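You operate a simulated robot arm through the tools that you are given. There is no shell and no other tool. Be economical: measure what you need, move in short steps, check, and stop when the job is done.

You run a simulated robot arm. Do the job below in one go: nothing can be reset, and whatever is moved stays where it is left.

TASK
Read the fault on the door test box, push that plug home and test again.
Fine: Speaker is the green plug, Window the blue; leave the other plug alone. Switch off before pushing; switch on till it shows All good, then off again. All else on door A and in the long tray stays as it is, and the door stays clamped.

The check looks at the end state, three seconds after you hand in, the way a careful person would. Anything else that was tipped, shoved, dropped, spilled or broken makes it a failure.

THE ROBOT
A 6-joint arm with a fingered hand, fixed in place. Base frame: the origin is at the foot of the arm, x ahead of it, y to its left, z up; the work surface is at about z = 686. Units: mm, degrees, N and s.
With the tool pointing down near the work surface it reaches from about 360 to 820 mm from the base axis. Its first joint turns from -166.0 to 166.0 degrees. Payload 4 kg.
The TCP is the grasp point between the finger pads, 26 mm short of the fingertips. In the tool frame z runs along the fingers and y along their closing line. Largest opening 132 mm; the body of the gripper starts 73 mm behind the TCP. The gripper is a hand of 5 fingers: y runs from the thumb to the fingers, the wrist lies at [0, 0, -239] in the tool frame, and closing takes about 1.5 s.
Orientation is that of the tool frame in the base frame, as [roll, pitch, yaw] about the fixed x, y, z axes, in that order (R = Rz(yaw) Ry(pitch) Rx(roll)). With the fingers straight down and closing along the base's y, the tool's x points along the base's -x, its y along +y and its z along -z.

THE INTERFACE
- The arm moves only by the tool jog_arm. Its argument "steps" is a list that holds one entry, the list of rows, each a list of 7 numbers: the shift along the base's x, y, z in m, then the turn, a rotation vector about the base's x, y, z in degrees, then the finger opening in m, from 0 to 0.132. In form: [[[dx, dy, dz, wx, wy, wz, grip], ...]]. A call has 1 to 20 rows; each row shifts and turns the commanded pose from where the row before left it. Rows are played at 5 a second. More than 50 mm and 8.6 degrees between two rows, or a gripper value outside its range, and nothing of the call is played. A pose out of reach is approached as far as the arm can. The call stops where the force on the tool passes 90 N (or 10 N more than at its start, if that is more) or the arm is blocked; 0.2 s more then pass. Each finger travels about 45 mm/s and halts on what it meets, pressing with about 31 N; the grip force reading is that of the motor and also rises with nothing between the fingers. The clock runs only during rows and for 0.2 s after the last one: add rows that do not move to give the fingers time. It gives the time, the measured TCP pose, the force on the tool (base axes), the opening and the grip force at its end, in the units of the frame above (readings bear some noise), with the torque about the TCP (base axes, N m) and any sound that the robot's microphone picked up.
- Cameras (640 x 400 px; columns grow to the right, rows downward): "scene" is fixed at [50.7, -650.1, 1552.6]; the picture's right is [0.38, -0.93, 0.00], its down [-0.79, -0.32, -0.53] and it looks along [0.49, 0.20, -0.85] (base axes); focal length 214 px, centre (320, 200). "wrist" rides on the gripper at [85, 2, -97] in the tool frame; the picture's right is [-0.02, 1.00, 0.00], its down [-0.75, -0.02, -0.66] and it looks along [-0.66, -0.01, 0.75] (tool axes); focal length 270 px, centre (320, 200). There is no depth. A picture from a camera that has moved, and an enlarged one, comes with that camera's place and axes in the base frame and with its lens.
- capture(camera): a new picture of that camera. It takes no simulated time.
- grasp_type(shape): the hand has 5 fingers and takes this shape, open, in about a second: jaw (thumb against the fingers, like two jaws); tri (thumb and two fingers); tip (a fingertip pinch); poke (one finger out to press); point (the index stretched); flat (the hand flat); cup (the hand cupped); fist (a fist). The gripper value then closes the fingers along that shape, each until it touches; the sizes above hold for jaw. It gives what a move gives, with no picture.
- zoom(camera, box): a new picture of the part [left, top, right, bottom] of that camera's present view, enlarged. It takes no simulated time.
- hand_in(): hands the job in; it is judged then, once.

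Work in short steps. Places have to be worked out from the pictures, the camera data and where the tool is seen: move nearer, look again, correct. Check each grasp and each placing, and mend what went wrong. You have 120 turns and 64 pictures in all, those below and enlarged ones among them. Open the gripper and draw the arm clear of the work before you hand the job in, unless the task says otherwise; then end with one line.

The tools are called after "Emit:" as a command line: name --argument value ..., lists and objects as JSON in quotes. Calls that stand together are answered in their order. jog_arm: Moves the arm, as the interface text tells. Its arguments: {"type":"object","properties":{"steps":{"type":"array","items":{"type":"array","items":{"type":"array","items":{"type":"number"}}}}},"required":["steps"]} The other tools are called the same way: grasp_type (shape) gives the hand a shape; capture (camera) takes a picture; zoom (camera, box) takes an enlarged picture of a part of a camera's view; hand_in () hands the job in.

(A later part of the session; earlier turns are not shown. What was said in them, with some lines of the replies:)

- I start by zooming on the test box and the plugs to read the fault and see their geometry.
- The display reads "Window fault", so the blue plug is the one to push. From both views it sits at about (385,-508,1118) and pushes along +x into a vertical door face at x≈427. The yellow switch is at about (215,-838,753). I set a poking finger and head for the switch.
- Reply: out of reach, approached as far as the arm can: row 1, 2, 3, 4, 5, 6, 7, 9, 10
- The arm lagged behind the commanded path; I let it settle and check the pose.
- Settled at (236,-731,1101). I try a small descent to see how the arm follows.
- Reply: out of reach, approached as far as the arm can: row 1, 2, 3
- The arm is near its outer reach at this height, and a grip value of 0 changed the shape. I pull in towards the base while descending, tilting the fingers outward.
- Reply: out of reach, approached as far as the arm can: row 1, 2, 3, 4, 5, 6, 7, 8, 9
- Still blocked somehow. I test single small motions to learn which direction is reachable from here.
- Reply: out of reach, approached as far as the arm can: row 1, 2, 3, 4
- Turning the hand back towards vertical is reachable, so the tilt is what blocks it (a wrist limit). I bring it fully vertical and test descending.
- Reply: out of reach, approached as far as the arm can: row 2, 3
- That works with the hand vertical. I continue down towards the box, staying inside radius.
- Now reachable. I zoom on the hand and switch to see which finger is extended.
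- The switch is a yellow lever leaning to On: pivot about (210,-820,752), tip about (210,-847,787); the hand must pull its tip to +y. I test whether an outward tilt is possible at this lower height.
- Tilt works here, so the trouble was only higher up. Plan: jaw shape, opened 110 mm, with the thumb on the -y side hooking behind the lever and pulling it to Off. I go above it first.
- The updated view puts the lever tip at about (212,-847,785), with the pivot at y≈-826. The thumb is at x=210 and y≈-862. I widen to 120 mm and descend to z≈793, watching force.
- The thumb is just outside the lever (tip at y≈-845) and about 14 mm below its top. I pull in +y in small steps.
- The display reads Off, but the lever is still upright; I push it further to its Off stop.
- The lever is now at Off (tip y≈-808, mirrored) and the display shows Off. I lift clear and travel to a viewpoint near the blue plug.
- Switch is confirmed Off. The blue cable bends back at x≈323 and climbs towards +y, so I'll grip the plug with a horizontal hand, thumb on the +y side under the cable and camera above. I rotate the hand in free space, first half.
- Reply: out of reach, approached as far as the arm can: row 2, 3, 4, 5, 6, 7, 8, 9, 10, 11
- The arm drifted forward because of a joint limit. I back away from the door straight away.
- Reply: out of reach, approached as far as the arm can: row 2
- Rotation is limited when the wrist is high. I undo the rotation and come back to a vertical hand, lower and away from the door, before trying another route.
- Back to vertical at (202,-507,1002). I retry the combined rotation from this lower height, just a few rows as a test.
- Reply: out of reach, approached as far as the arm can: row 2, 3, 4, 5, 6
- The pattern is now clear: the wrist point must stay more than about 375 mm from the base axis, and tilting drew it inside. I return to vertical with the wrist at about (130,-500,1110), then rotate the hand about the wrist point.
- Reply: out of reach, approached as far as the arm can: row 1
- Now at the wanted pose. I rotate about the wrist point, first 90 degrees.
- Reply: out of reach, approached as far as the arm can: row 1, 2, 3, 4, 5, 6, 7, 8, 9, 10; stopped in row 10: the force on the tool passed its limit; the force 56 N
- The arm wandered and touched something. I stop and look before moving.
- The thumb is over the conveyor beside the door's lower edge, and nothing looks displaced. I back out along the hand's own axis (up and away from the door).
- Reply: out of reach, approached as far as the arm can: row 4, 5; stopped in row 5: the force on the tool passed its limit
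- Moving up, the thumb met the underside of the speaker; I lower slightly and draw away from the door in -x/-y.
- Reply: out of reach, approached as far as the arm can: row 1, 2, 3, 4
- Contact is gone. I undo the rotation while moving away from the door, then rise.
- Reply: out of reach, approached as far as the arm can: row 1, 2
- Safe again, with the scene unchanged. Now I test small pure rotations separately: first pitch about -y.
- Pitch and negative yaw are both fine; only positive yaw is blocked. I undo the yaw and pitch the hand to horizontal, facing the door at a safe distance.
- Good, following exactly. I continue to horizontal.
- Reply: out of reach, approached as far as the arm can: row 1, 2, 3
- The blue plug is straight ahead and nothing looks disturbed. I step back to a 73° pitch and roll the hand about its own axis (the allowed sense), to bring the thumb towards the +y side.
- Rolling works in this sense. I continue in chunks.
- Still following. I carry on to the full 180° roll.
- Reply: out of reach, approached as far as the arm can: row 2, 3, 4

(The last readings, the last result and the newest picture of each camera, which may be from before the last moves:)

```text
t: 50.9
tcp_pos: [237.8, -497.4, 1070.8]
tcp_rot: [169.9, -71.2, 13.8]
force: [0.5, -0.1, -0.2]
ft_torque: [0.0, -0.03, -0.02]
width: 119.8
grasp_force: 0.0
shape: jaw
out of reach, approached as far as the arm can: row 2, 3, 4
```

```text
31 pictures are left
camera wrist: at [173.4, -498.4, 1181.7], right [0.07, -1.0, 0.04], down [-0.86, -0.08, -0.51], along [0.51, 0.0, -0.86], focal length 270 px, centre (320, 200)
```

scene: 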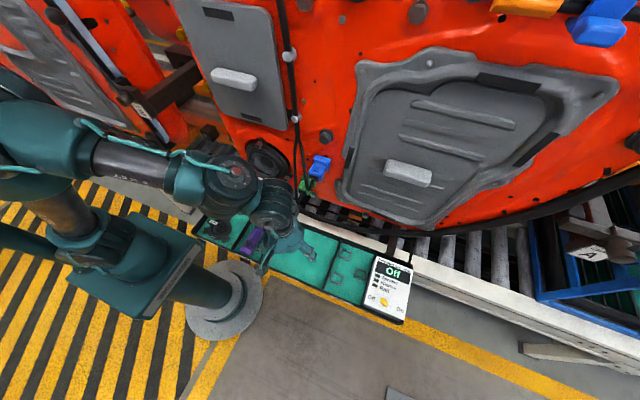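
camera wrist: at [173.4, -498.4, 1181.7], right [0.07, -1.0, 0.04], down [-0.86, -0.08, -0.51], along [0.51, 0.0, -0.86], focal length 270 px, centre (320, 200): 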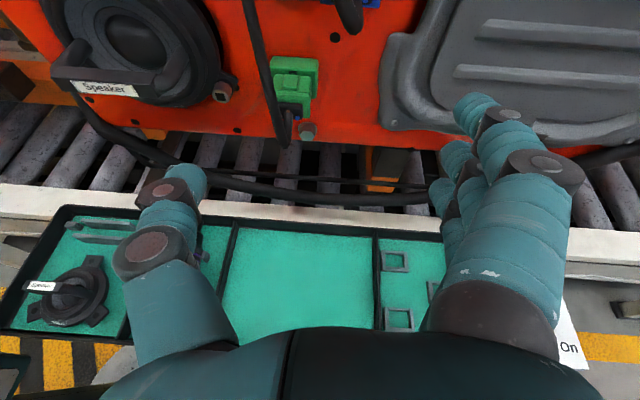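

The hand is flipped: thumb on +y, camera above. I level the hand to horizontal while moving to just behind the plug, fingers straddling it wide.

Emit:
jog_arm --steps '[[[0.012, -0.002, 0.006, 0.3, -3.07, -0.5, 0.12], [0.012, -0.002, 0.006, 0.3, -3.07, -0.5, 0.12], [0.012, -0.002, 0.006, 0.3, -3.07, -0.5, 0.12], [0.012, -0.002, 0.006, 0.3, -3.07, -0.5, 0.12], [0.012, -0.002, 0.006, 0.3, -3.07, -0.5, 0.12], [0.012, -0.002, 0.006, 0.3, -3.07, -0.5, 0.12]]]'

Emit:
capture --camera "wrist"

Emit:
zoom --camera "scene" --box '[240, 100, 360, 220]'

```text
t: 52.3
tcp_pos: [382.3, -486.5, 1073.8]
tcp_rot: [148.7, -85.2, 30.5]
force: [0.2, -1.1, 0.6]
ft_torque: [0.01, -0.02, 0.02]
width: 119.9
grasp_force: 0.0
shape: jaw
out of reach, approached as far as the arm can: row 1, 2, 3, 4, 5, 6
```

```text
30 pictures are left
camera wrist: at [292.0, -484.4, 1165.1], right [-0.01, -1.0, 0.02], down [-0.71, -0.01, -0.7], along [0.7, -0.03, -0.71], focal length 270 px, centre (320, 200)
```

wrist: 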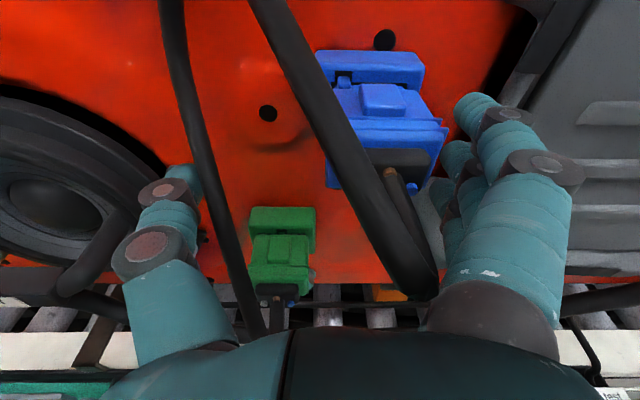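

```text
3.33 times, centred on (300, 160) of scene
camera zoom: at [50.7, -650.1, 1552.6], right [0.38, -0.93, 0.0], down [-0.79, -0.32, -0.53], along [0.49, 0.2, -0.85], focal length 715 px, centre (387, 333)
```

zoom: 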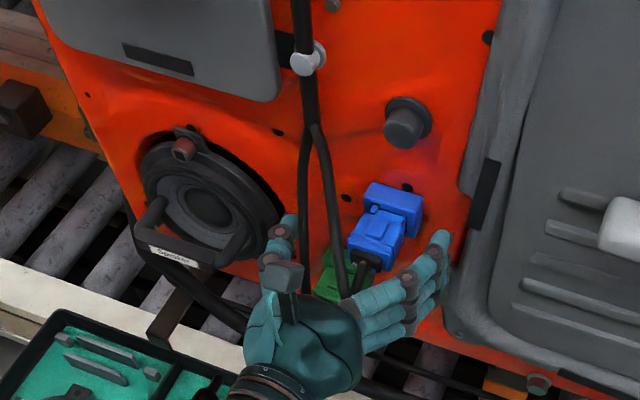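

The limit again slid the hand forward: TCP is at x=382 and 40 mm below the plug, with the green cable strand near the inside of the thumb. No force is read. I retreat with a bit of downward pitch to get the thumb clear of that cable.

Emit:
jog_arm --steps '[[[-0.012, 0, 0, 0, 2.5, 0, 0.12], [-0.013, 0, 0, 0, 2.5, 0, 0.12], [-0.013, 0, 0, 0, 2.5, 0, 0.12], [-0.013, 0, 0, 0, 2, 0, 0.12]]]'

Emit:
capture --camera "wrist"

```text
t: 53.3
tcp_pos: [331.8, -486.2, 1073.3]
tcp_rot: [169.1, -77.1, 11.0]
force: [-0.9, 0.5, -0.1]
ft_torque: [-0.08, -0.02, 0.0]
width: 119.8
grasp_force: 0.0
shape: jaw
```

```text
28 pictures are left
camera wrist: at [255.4, -485.4, 1177.3], right [0.0, -1.0, 0.02], down [-0.81, -0.01, -0.59], along [0.59, -0.02, -0.81], focal length 270 px, centre (320, 200)
```

wrist: 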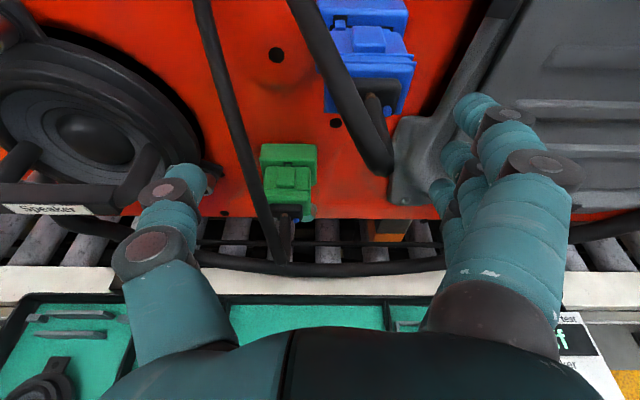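

That's clean: the thumb is out of the cables. I narrow to 80 mm, centre on y=-508 and raise.

Emit:
jog_arm --steps '[[[0, -0.006, 0.005, 0, 0, 0, 0.08], [0, -0.006, 0.005, 0, 0, 0, 0.08], [0, -0.006, 0.007, 0, 0, 0, 0.08], [0, -0.004, 0.007, 0, 0, 0, 0.08], [0, 0, 0, 0, 0, 0, 0.08]]]'

Emit:
capture --camera "wrist"

```text
t: 54.5
tcp_pos: [330.0, -507.9, 1097.3]
tcp_rot: [168.9, -77.1, 11.2]
force: [-0.1, -0.3, -0.3]
ft_torque: [0.01, -0.03, 0.03]
width: 80.6
grasp_force: 0.0
shape: jaw
```

```text
27 pictures are left
camera wrist: at [255.2, -507.5, 1201.3], right [0.0, -1.0, 0.02], down [-0.81, -0.01, -0.59], along [0.59, -0.02, -0.81], focal length 270 px, centre (320, 200)
```

wrist: 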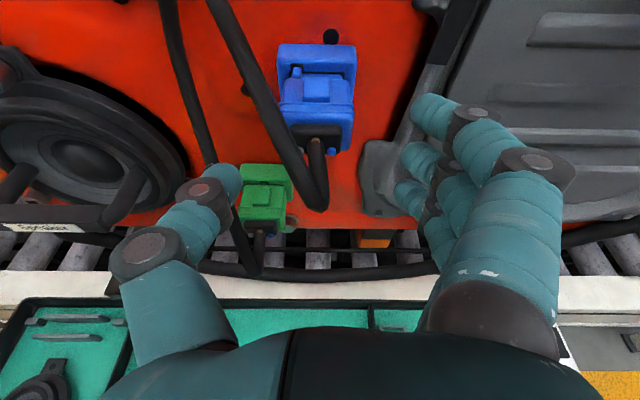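

The hand straddles the plug and the cable bend sits centrally. I advance to x≈362 with a slight levelling.

Emit:
jog_arm --steps '[[[0.008, 0, 0.0015, 0, -1, 0, 0.075], [0.008, 0, 0.0015, 0, -1, 0, 0.07], [0.008, 0, 0.0015, 0, -1, 0, 0.066], [0.008, 0, 0.0015, 0, -1, 0, 0.066]]]'

Emit:
capture --camera "wrist"

Emit:
zoom --camera "scene" --box '[270, 120, 350, 200]'

```text
t: 55.5
tcp_pos: [363.4, -508.2, 1102.4]
tcp_rot: [164.1, -81.1, 16.0]
force: [0.1, -0.8, 0.0]
ft_torque: [-0.02, 0.01, 0.03]
width: 67.0
grasp_force: 0.1
shape: jaw
```

```text
26 pictures are left
camera wrist: at [280.7, -507.5, 1201.5], right [0.0, -1.0, 0.02], down [-0.76, -0.01, -0.65], along [0.65, -0.02, -0.76], focal length 270 px, centre (320, 200)
```

wrist: 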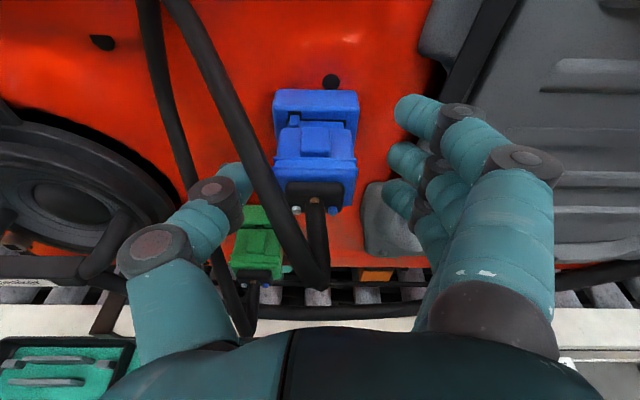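

```text
5.00 times, centred on (310, 160) of scene
camera zoom: at [50.7, -650.1, 1552.6], right [0.38, -0.93, 0.0], down [-0.79, -0.32, -0.53], along [0.49, 0.2, -0.85], focal length 1072 px, centre (370, 400)
```

zoom: 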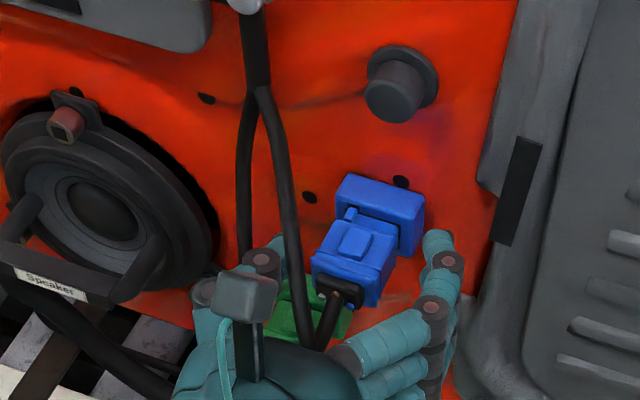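

Well centred, and the blue cable passes above the thumb. I close on the plug's sides.

Emit:
jog_arm --steps '[[[0, 0, 0, 0, 0, 0, 0.05], [0, 0, 0, 0, 0, 0, 0.04], [0, 0, 0, 0, 0, 0, 0.034], [0, 0, 0, 0, 0, 0, 0.03], [0, 0, 0, 0, 0, 0, 0.03], [0, 0, 0, 0, 0, 0, 0.03]]]'

Emit:
capture --camera "wrist"

```text
t: 56.9
tcp_pos: [364.7, -507.0, 1103.6]
tcp_rot: [164.4, -81.0, 15.7]
force: [-0.3, 9.3, -2.5]
ft_torque: [0.05, 0.0, 0.2]
width: 13.6
grasp_force: 20.7
shape: jaw
```

```text
24 pictures are left
camera wrist: at [280.9, -506.7, 1201.5], right [0.0, -1.0, 0.02], down [-0.76, -0.02, -0.65], along [0.65, -0.01, -0.76], focal length 270 px, centre (320, 200)
```

wrist: 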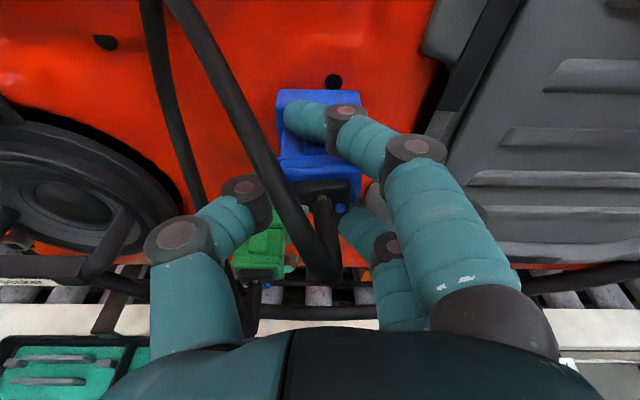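

The plug is held (grip 21 N): a finger lies over the top, others at the side, the thumb opposite. I push gently in +x, watching force.

Emit:
jog_arm --steps '[[[0.002, 0, 0, 0, 0, 0, 0.03], [0.002, 0, 0, 0, 0, 0, 0.03], [0.002, 0, 0, 0, 0, 0, 0.03], [0.002, 0, 0, 0, 0, 0, 0.03]]]'

Emit:
capture --camera "wrist"

```text
t: 57.9
tcp_pos: [371.7, -507.0, 1102.7]
tcp_rot: [164.6, -81.0, 15.7]
force: [-5.5, 23.4, -9.1]
ft_torque: [-0.07, 0.08, 0.4]
width: 13.2
grasp_force: 31.0
shape: jaw
```

```text
23 pictures are left
camera wrist: at [288.9, -506.7, 1201.5], right [0.0, -1.0, 0.02], down [-0.76, -0.01, -0.65], along [0.65, -0.02, -0.76], focal length 270 px, centre (320, 200)
```

wrist: 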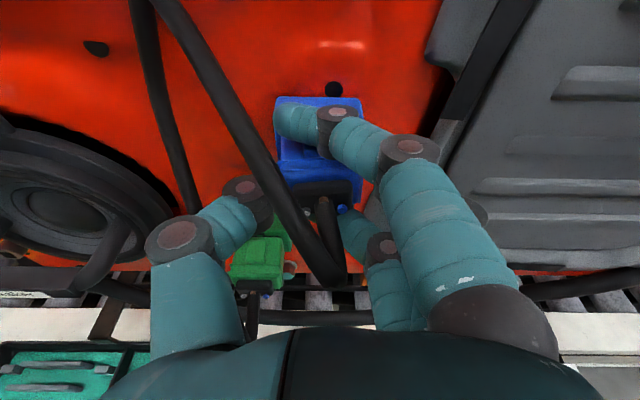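

Little resistance yet, but the thumb bears sideways (+23 N). I shift 2 mm to +y and keep pushing.

Emit:
jog_arm --steps '[[[0, 0.002, 0, 0, 0, 0, 0.03], [0.002, 0.001, 0, 0, 0, 0, 0.03], [0.002, 0, 0, 0, 0, 0, 0.03], [0.002, 0, 0, 0, 0, 0, 0.03], [0, 0, 0, 0, 0, 0, 0.03]]]'

Emit:
capture --camera "wrist"

Emit:
zoom --camera "scene" --box '[280, 140, 340, 200]'

```text
t: 59.1
tcp_pos: [375.1, -506.5, 1102.6]
tcp_rot: [164.5, -81.0, 15.2]
force: [-40.4, 20.6, -15.6]
ft_torque: [0.06, 0.09, 0.38]
width: 14.5
grasp_force: 31.7
shape: jaw
```

```text
22 pictures are left
camera wrist: at [293.3, -504.5, 1201.4], right [0.0, -1.0, 0.02], down [-0.76, -0.01, -0.64], along [0.64, -0.02, -0.76], focal length 270 px, centre (320, 200)
```

wrist: 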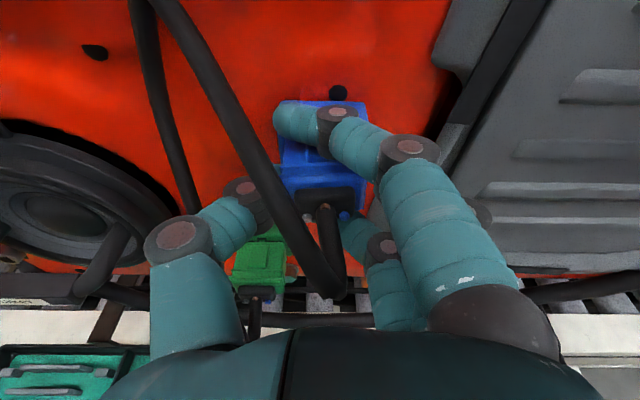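

```text
6.67 times, centred on (310, 170) of scene
camera zoom: at [50.7, -650.1, 1552.6], right [0.38, -0.93, 0.0], down [-0.79, -0.32, -0.53], along [0.49, 0.2, -0.85], focal length 1430 px, centre (387, 400)
```

zoom: 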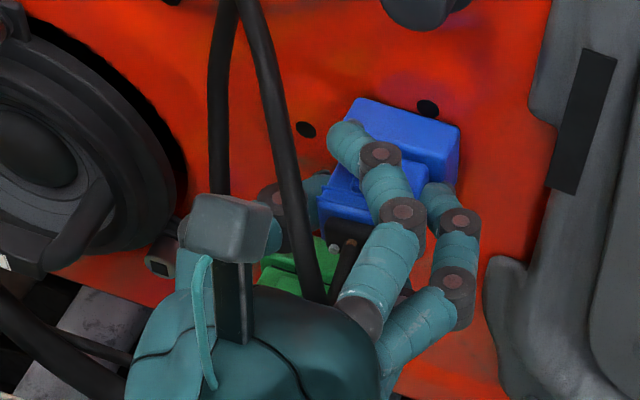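

Resistance has risen to 40 N. I push a little further while checking force and any click.

Emit:
jog_arm --steps '[[[0.002, 0, 0, 0, 0, 0, 0.03], [0.002, 0, 0, 0, 0, 0, 0.03], [0, 0, 0, 0, 0, 0, 0.03]]]'

```text
t: 59.9
tcp_pos: [379.9, -505.9, 1103.0]
tcp_rot: [164.8, -81.0, 15.2]
force: [-64.1, 18.7, -20.9]
ft_torque: [0.23, -0.15, -0.17]
width: 17.4
grasp_force: 31.2
shape: jaw
```

Force is 64 N and the fingers are spreading, so they may be bearing on the socket. I open, back off a little and look at the plug gap.

Emit:
jog_arm --steps '[[[-0.004, 0, 0, 0, 0, 0, 0.04], [0, 0, 0, 0, 0, 0, 0.06], [0, 0, 0, 0, 0, 0, 0.066], [0, 0, 0, 0, 0, 0, 0.066], [-0.008, 0, 0, 0, 0.5, 0, 0.066], [-0.008, 0, 0, 0, 0.5, 0, 0.066]]]'

Emit:
zoom --camera "wrist" --box '[220, 60, 420, 240]'

Emit:
zoom --camera "scene" --box '[280, 140, 340, 200]'

```text
t: 61.3
tcp_pos: [361.3, -504.9, 1103.5]
tcp_rot: [165.6, -80.1, 14.4]
force: [0.5, -1.1, 0.7]
ft_torque: [-0.03, 0.0, 0.03]
width: 65.2
grasp_force: 0.1
shape: jaw
```

```text
2.22 times, centred on (320, 150) of wrist
camera zoom: at [279.9, -504.0, 1203.5], right [0.0, -1.0, 0.02], down [-0.77, -0.02, -0.63], along [0.63, -0.02, -0.77], focal length 601 px, centre (320, 311)
```

zoom: 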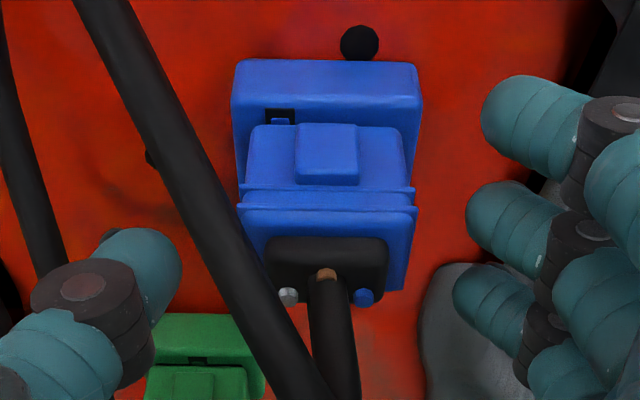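

```text
6.67 times, centred on (310, 170) of scene
camera zoom: at [50.7, -650.1, 1552.6], right [0.38, -0.93, 0.0], down [-0.79, -0.32, -0.53], along [0.49, 0.2, -0.85], focal length 1430 px, centre (387, 400)
```

zoom: 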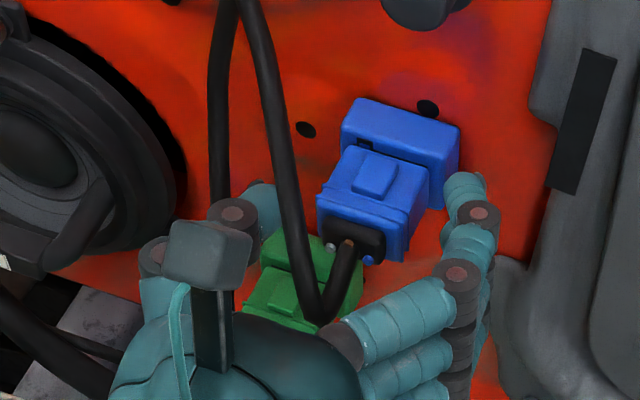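

The gap looks closed now. I compare with the seated green plug's latch at high zoom.

Emit:
zoom --camera "wrist" --box '[240, 80, 370, 260]'

Emit:
zoom --camera "wrist" --box '[210, 180, 310, 280]'

```text
2.22 times, centred on (305, 170) of wrist
camera zoom: at [279.9, -504.0, 1203.5], right [0.0, -1.0, 0.02], down [-0.77, -0.02, -0.63], along [0.63, -0.02, -0.77], focal length 601 px, centre (353, 267)
```

zoom: 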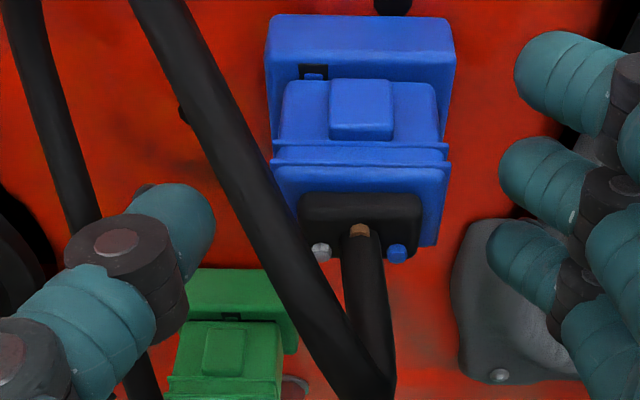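

```text
4.00 times, centred on (260, 230) of wrist
camera zoom: at [279.9, -504.0, 1203.5], right [0.0, -1.0, 0.02], down [-0.77, -0.02, -0.63], along [0.63, -0.02, -0.77], focal length 1081 px, centre (560, 80)
```

zoom: 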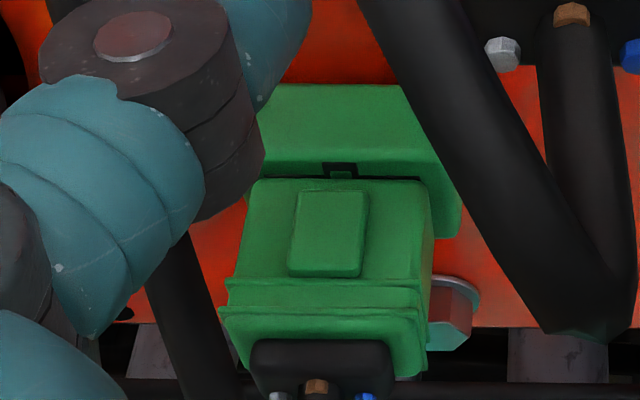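

Blue now matches the seated green plug (tooth in its slot, no gap). I back the hand out along the approach path, below and clear of the cables.

Emit:
jog_arm --steps '[[[-0.008, 0, -0.001, 0, 1, 0, 0.07], [-0.008, 0, -0.001, 0, 1, 0, 0.075], [-0.008, 0, -0.001, 0, 1, 0, 0.08], [-0.008, 0, -0.002, 0, 0.5, 0, 0.08], [-0.01, 0, -0.005, 0, 1, 0, 0.08], [-0.012, 0, -0.005, 0, 1, 0, 0.08], [-0.015, 0, -0.005, 0, 1, 0, 0.08], [-0.015, 0, -0.005, 0, 1, 0, 0.08], [-0.015, 0, -0.003, 0, 1, 0, 0.08], [-0.015, 0, 0, 0, 1, 0, 0.08]]]'

```text
t: 63.5
tcp_pos: [246.4, -505.6, 1076.3]
tcp_rot: [172.8, -70.6, 7.4]
force: [-0.1, -0.4, 0.0]
ft_torque: [-0.02, -0.02, 0.04]
width: 79.4
grasp_force: 0.2
shape: jaw
```

Clear. Now I roll the hand back about its own axis.

Emit:
jog_arm --steps '[[[-0.003, 0, 0, -7.6, 0, 2.6, 0.08], [-0.003, 0, 0, -7.6, 0, 2.6, 0.08], [-0.003, 0, 0, -7.6, 0, 2.6, 0.08], [0, 0, 0, -7.6, 0, 2.6, 0.08], [0, 0, 0, -7.6, 0, 2.6, 0.08], [0, 0, 0, -7.6, 0, 2.6, 0.08], [0, 0, 0, -7.6, 0, 2.6, 0.08], [0, 0, 0, -7.6, 0, 2.6, 0.08], [0, 0, 0, -7.6, 0, 2.6, 0.08], [0, 0, 0, -7.6, 0, 2.6, 0.08], [0, 0, 0, -7.6, 0, 2.6, 0.08]]]'

Emit:
jog_arm --steps '[[[0, 0, 0, -7.6, 0, 2.6, 0.08], [0, 0, 0, -7.6, 0, 2.6, 0.08], [0, 0, 0, -7.6, 0, 2.6, 0.08], [0, 0, 0, -7.6, 0, 2.6, 0.08], [0, 0, 0, -7.6, 0, 2.6, 0.08], [0, 0, 0, -7.6, 0, 2.6, 0.08], [0, 0, 0, -7.6, 0, 2.6, 0.08], [0, 0, 0, -7.6, 0, 2.6, 0.08], [0, 0, 0, -7.6, 0, 2.6, 0.08]]]'

```text
t: 65.9
tcp_pos: [238.5, -504.6, 1074.9]
tcp_rot: [108.7, 1.0, 90.1]
force: [-0.3, -0.4, -0.1]
ft_torque: [-0.03, 0.0, -0.03]
width: 79.4
grasp_force: 0.1
shape: jaw
```

```text
t: 67.9
tcp_pos: [238.6, -504.7, 1076.0]
tcp_rot: [139.3, 65.1, 136.7]
force: [0.3, 0.4, -0.2]
ft_torque: [-0.01, 0.01, 0.02]
width: 79.5
grasp_force: 0.1
shape: jaw
```

Almost done; two more roll rows, then pitch back down to vertical while descending away from the door.

Emit:
jog_arm --steps '[[[0, 0, 0, -7.6, 0, 2.6, 0.08], [0, 0, 0, -7.6, 0, 2.6, 0.08], [-0.003, 0, -0.01, 0, 6, 0, 0.08], [-0.003, 0, -0.01, 0, 6, 0, 0.08], [-0.003, 0, -0.01, 0, 6, 0, 0.08], [-0.003, 0, -0.01, 0, 6, 0, 0.08]]]'

Emit:
jog_arm --steps '[[[-0.003, 0, -0.01, 0, 6, 0, 0.08], [-0.003, 0, -0.01, 0, 6, 0, 0.08], [-0.003, 0, -0.01, 0, 6, 0, 0.08], [-0.003, 0, -0.01, 0, 6, 0, 0.08], [-0.003, 0, -0.01, 0, 6, 0, 0.08], [-0.003, 0, -0.01, 0, 6, 0, 0.08]]]'

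```text
t: 69.3
tcp_pos: [227.0, -505.3, 1035.6]
tcp_rot: [178.9, 47.2, 178.8]
force: [-0.2, 0.1, -0.6]
ft_torque: [0.02, -0.01, -0.03]
width: 79.4
grasp_force: 0.0
shape: jaw
```

```text
t: 70.7
tcp_pos: [207.9, -506.0, 975.7]
tcp_rot: [179.8, 11.3, 179.1]
force: [0.2, -0.1, -0.6]
ft_torque: [0.02, 0.03, 0.02]
width: 79.3
grasp_force: 0.1
shape: jaw
```

Nearly vertical. I travel back to above the test box, tilting outward by 20° on arrival, with a 50 mm opening.

Emit:
jog_arm --steps '[[[0, -0.024, -0.0095, 0, 5.6, 0, 0.07], [0, -0.024, -0.0095, 0, 5.6, 0.9, 0.06], [0, -0.024, -0.0095, 0, 0, 0, 0.05], [0, -0.024, -0.0095, 0, 0, 0, 0.05], [0, -0.024, -0.0095, 0, 0, 0, 0.05], [0, -0.024, -0.0095, 0, 0, 0, 0.05], [0, -0.024, -0.0095, 0, 0, 0, 0.05], [0, -0.024, -0.0095, 0, 0, 0, 0.05]]]'

Emit:
jog_arm --steps '[[[0, -0.022, -0.004, -4, 0, 0, 0.05], [0, -0.022, -0.004, -4, 0, 0, 0.05], [0, -0.022, -0.004, -4, 0, 0, 0.05], [0, -0.022, -0.004, -4, 0, 0, 0.05], [0, -0.022, -0.004, -4, 0, 0, 0.05], [0, 0, 0, 0, 0, 0, 0.05]]]'

Emit:
capture --camera "wrist"

```text
t: 72.5
tcp_pos: [207.6, -697.3, 900.7]
tcp_rot: [179.8, 0.2, -179.9]
force: [-0.8, -0.2, -0.3]
ft_torque: [0.01, -0.02, -0.03]
width: 51.0
grasp_force: 0.1
shape: jaw
```

```text
t: 73.9
tcp_pos: [207.2, -807.5, 878.4]
tcp_rot: [-160.2, 0.1, -179.9]
force: [0.7, 0.6, 0.5]
ft_torque: [-0.02, 0.03, 0.01]
width: 50.8
grasp_force: 0.2
shape: jaw
```

```text
16 pictures are left
camera wrist: at [123.7, -774.5, 969.9], right [0.02, 0.94, -0.34], down [0.75, 0.21, 0.63], along [0.66, -0.27, -0.7], focal length 270 px, centre (320, 200)
```

wrist: 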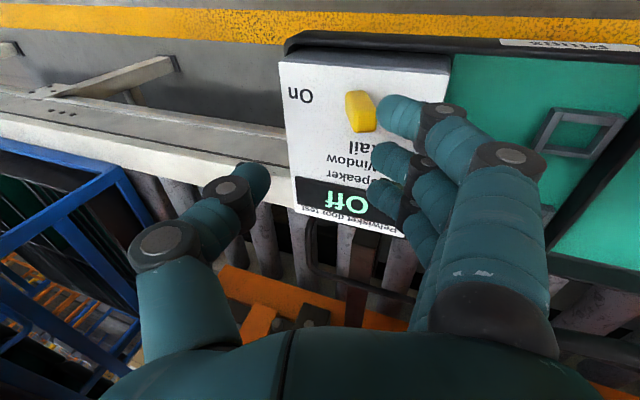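

Fingers and thumb will bracket the Off-leaning lever (tip y≈-808). I descend to z≈793 with the lever between them.

Emit:
jog_arm --steps '[[[0.001, 0.005, -0.02, 0, 0, 0, 0.056], [0.001, 0, -0.02, 0, 0, 0, 0.056], [0.001, 0, -0.02, 0, 0, 0, 0.056], [0, 0, -0.015, 0, 0, 0, 0.056], [0, 0, -0.01, 0, 0, 0, 0.056], [0, 0, 0, 0, 0, 0, 0.056]]]'

Emit:
capture --camera "wrist"

```text
t: 75.3
tcp_pos: [211.3, -802.9, 793.9]
tcp_rot: [-160.2, 0.1, -180.0]
force: [0.5, -1.1, -0.6]
ft_torque: [-0.02, 0.04, 0.01]
width: 55.1
grasp_force: 0.1
shape: jaw
```

```text
15 pictures are left
camera wrist: at [127.1, -770.1, 885.0], right [0.02, 0.94, -0.34], down [0.75, 0.21, 0.63], along [0.66, -0.27, -0.7], focal length 270 px, centre (320, 200)
```

wrist: 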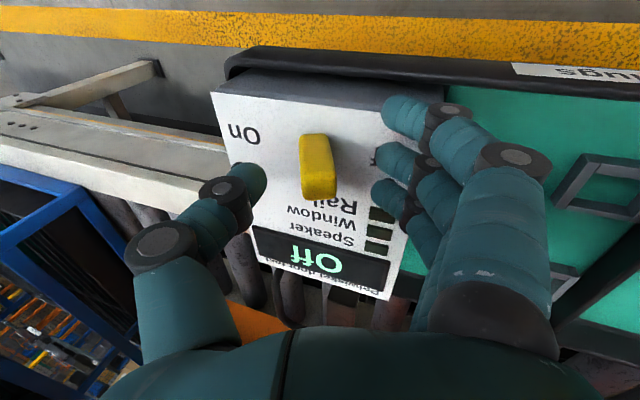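

The lever is between thumb and fingers, with no contact. I sweep in -y so the fingers push it to On.

Emit:
jog_arm --steps '[[[0, -0.008, 0, 0, 0, 0, 0.056], [0, -0.008, 0, 0, 0, 0, 0.056], [0, -0.008, 0, 0, 0, 0, 0.056], [0, -0.008, 0, 0, 0, 0, 0.056], [0, -0.008, 0, 0, 0, 0, 0.056], [0, -0.006, 0, 0, 0, 0, 0.056]]]'

Emit:
capture --camera "wrist"

```text
t: 76.7
tcp_pos: [211.2, -847.4, 795.4]
tcp_rot: [-160.4, 0.1, -179.9]
force: [0.9, 8.3, 8.5]
ft_torque: [0.56, -0.01, -0.05]
width: 57.2
grasp_force: 0.0
shape: jaw
```

```text
14 pictures are left
camera wrist: at [126.9, -815.4, 885.9], right [0.02, 0.94, -0.34], down [0.75, 0.21, 0.63], along [0.66, -0.27, -0.7], focal length 270 px, centre (320, 200)
```

wrist: 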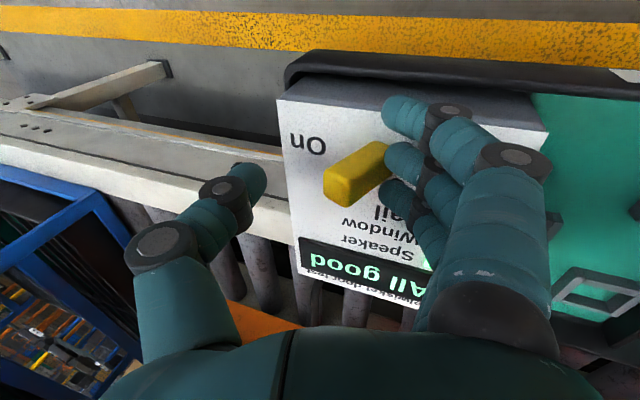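

"All good" is displayed. Now I bring the thumb back in +y to return the lever to Off, lowering 5 mm once the fingers are off the lever.

Emit:
jog_arm --steps '[[[0, 0.01, 0, 0, 0, 0, 0.056], [0, 0.01, -0.005, 0, 0, 0, 0.056], [0, 0.008, 0, 0, 0, 0, 0.056], [0, 0.008, 0, 0, 0, 0, 0.056], [0, 0.008, 0, 0, 0, 0, 0.056], [0, 0.008, 0, 0, 0, 0, 0.056], [0, 0.008, 0, 0, 0, 0, 0.056], [0, 0.008, 0, 0, 0, 0, 0.056], [0, 0.008, 0, 0, 0, 0, 0.056], [0, 0.008, 0, 0, 0, 0, 0.056]]]'

Emit:
capture --camera "wrist"

```text
t: 78.9
tcp_pos: [212.0, -766.2, 790.1]
tcp_rot: [-160.1, 0.1, -180.0]
force: [-1.1, -15.3, -1.9]
ft_torque: [0.08, -0.02, -0.05]
width: 67.2
grasp_force: 0.0
shape: jaw
```

```text
13 pictures are left
camera wrist: at [126.4, -732.2, 880.7], right [0.02, 0.94, -0.34], down [0.75, 0.21, 0.63], along [0.66, -0.27, -0.7], focal length 270 px, centre (320, 200)
```

wrist: 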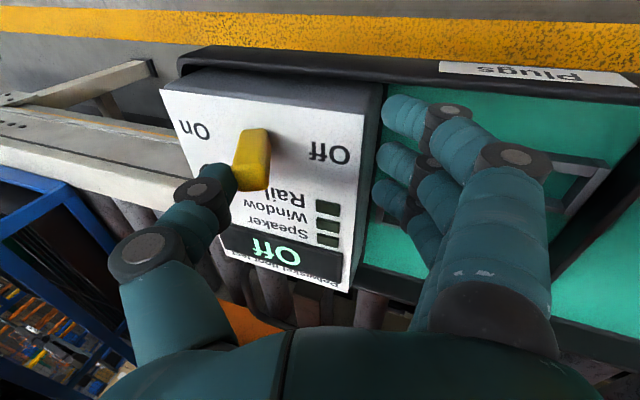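

Off is shown and the lever is at its stop (15 N on the thumb). I ease off, lift clear and open the hand.

Emit:
jog_arm --steps '[[[0, -0.008, 0, 0, 0, 0, 0.06], [0, -0.004, 0.01, 0, 0, 0, 0.06], [0, 0, 0.025, 0, 0, 0, 0.06], [0, 0, 0.03, 0, 0, 0, 0.07], [0, 0.01, 0.03, 2, 0, 0, 0.09], [0, 0.025, 0.03, 4, 0, 0, 0.12], [0, 0.025, 0.03, 4, 0, 0, 0.13], [0, 0.025, 0.03, 4, 0, 0, 0.13], [0, 0.03, 0.03, 4, 0, 0, 0.13], [-0.004, 0.03, 0.03, 2, 0, 0, 0.13], [-0.004, 0.03, 0.03, 0, 0, 0, 0.13], [-0.004, 0.03, 0.03, 0, 0, 0, 0.13], [-0.004, 0.03, 0.03, 0, 0, 0, 0.13]]]'

Emit:
capture --camera "scene"

Emit:
zoom --camera "scene" --box '[350, 240, 430, 330]'

Emit:
zoom --camera "scene" --box '[240, 110, 360, 230]'

```text
t: 81.7
tcp_pos: [194.8, -541.9, 1123.9]
tcp_rot: [179.8, 0.0, -179.9]
force: [0.5, -0.2, -0.6]
ft_torque: [0.03, 0.02, 0.01]
width: 129.9
grasp_force: 0.1
shape: jaw
```

```text
12 pictures are left
```

scene: 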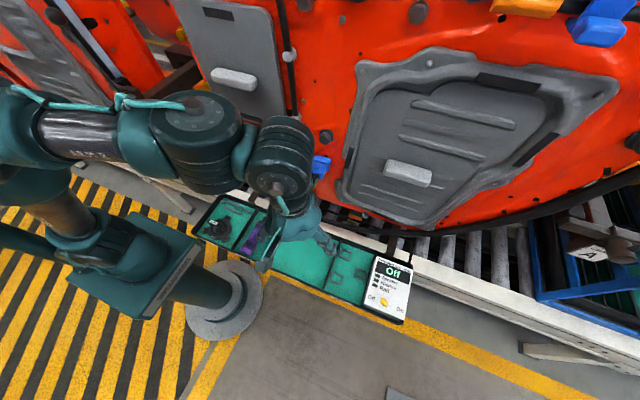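

```text
4.44 times, centred on (390, 285) of scene
camera zoom: at [50.7, -650.1, 1552.6], right [0.38, -0.93, 0.0], down [-0.79, -0.32, -0.53], along [0.49, 0.2, -0.85], focal length 953 px, centre (9, -178)
```

zoom: 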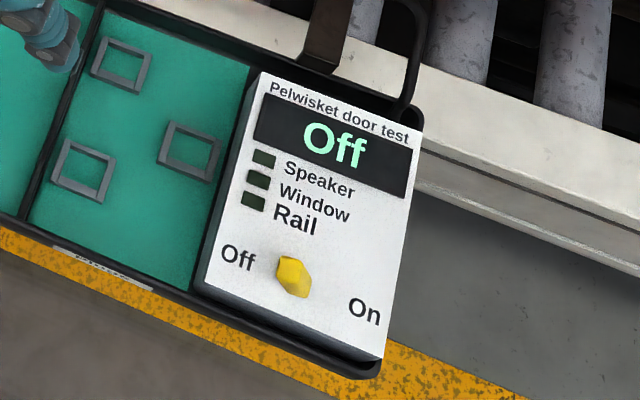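

```text
3.33 times, centred on (300, 170) of scene
camera zoom: at [50.7, -650.1, 1552.6], right [0.38, -0.93, 0.0], down [-0.79, -0.32, -0.53], along [0.49, 0.2, -0.85], focal length 715 px, centre (387, 300)
```

zoom: 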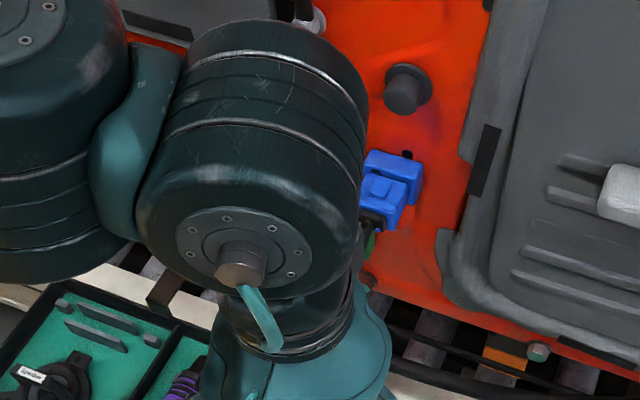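

The box is Off, lever at Off, blue plug seated. I move to the start pose to clear the view for one last check of speaker, green plug and tray.

Emit:
jog_arm --steps '[[[0, 0.02, 0.02, 0, 0, 0, 0.13], [0, 0.02, 0.02, 0, 0, 0, 0.13], [0, 0.02, 0.02, 0, 0, 0, 0.13], [0, 0.02, 0.02, 0, 0, 0, 0.13], [0, 0.02, 0.02, 0, 0, 0, 0.13], [0, 0.02, 0.02, 0, 0, 0, 0.13]]]'

Emit:
capture --camera "scene"

Emit:
capture --camera "wrist"

```text
t: 83.1
tcp_pos: [193.8, -420.4, 1245.1]
tcp_rot: [179.7, 0.0, -179.9]
force: [0.4, 0.2, 0.6]
ft_torque: [0.02, -0.02, -0.01]
width: 129.9
grasp_force: 0.0
shape: jaw
```

```text
9 pictures are left
```

scene: 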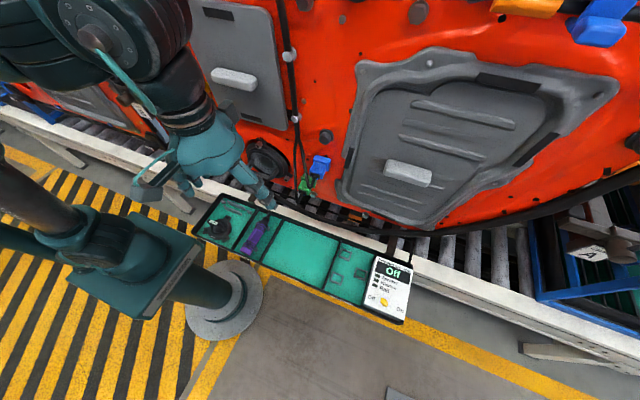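

```text
8 pictures are left
camera wrist: at [110.1, -421.8, 1341.6], right [0.02, 1.0, 0.01], down [0.75, -0.02, 0.66], along [0.66, -0.01, -0.75], focal length 270 px, centre (320, 200)
```

wrist: 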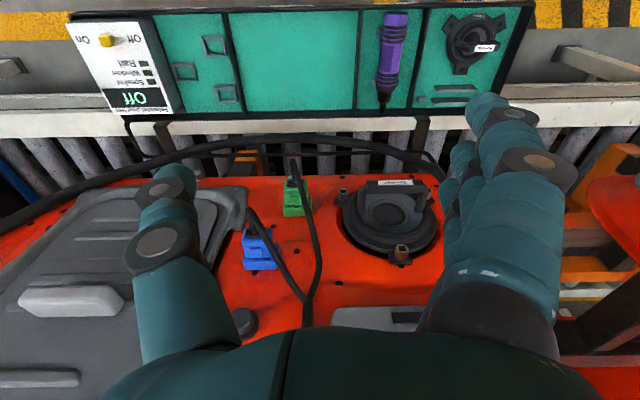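

Compared with the start picture, the speaker, green plug, cables and tray contents look unchanged. The blue plug is home, the box is Off, and the arm is clear with the hand open. I hand in.

Emit:
hand_in

```text
The job is handed in.
```

The box showed a Window fault, so with the switch off I pushed the blue plug home; switched on again it showed "All good", and it is now off. On the way, the hand bumped near the door's lower edge and then what I took to be the speaker's underside, but before-and-after pictures show nothing moved.
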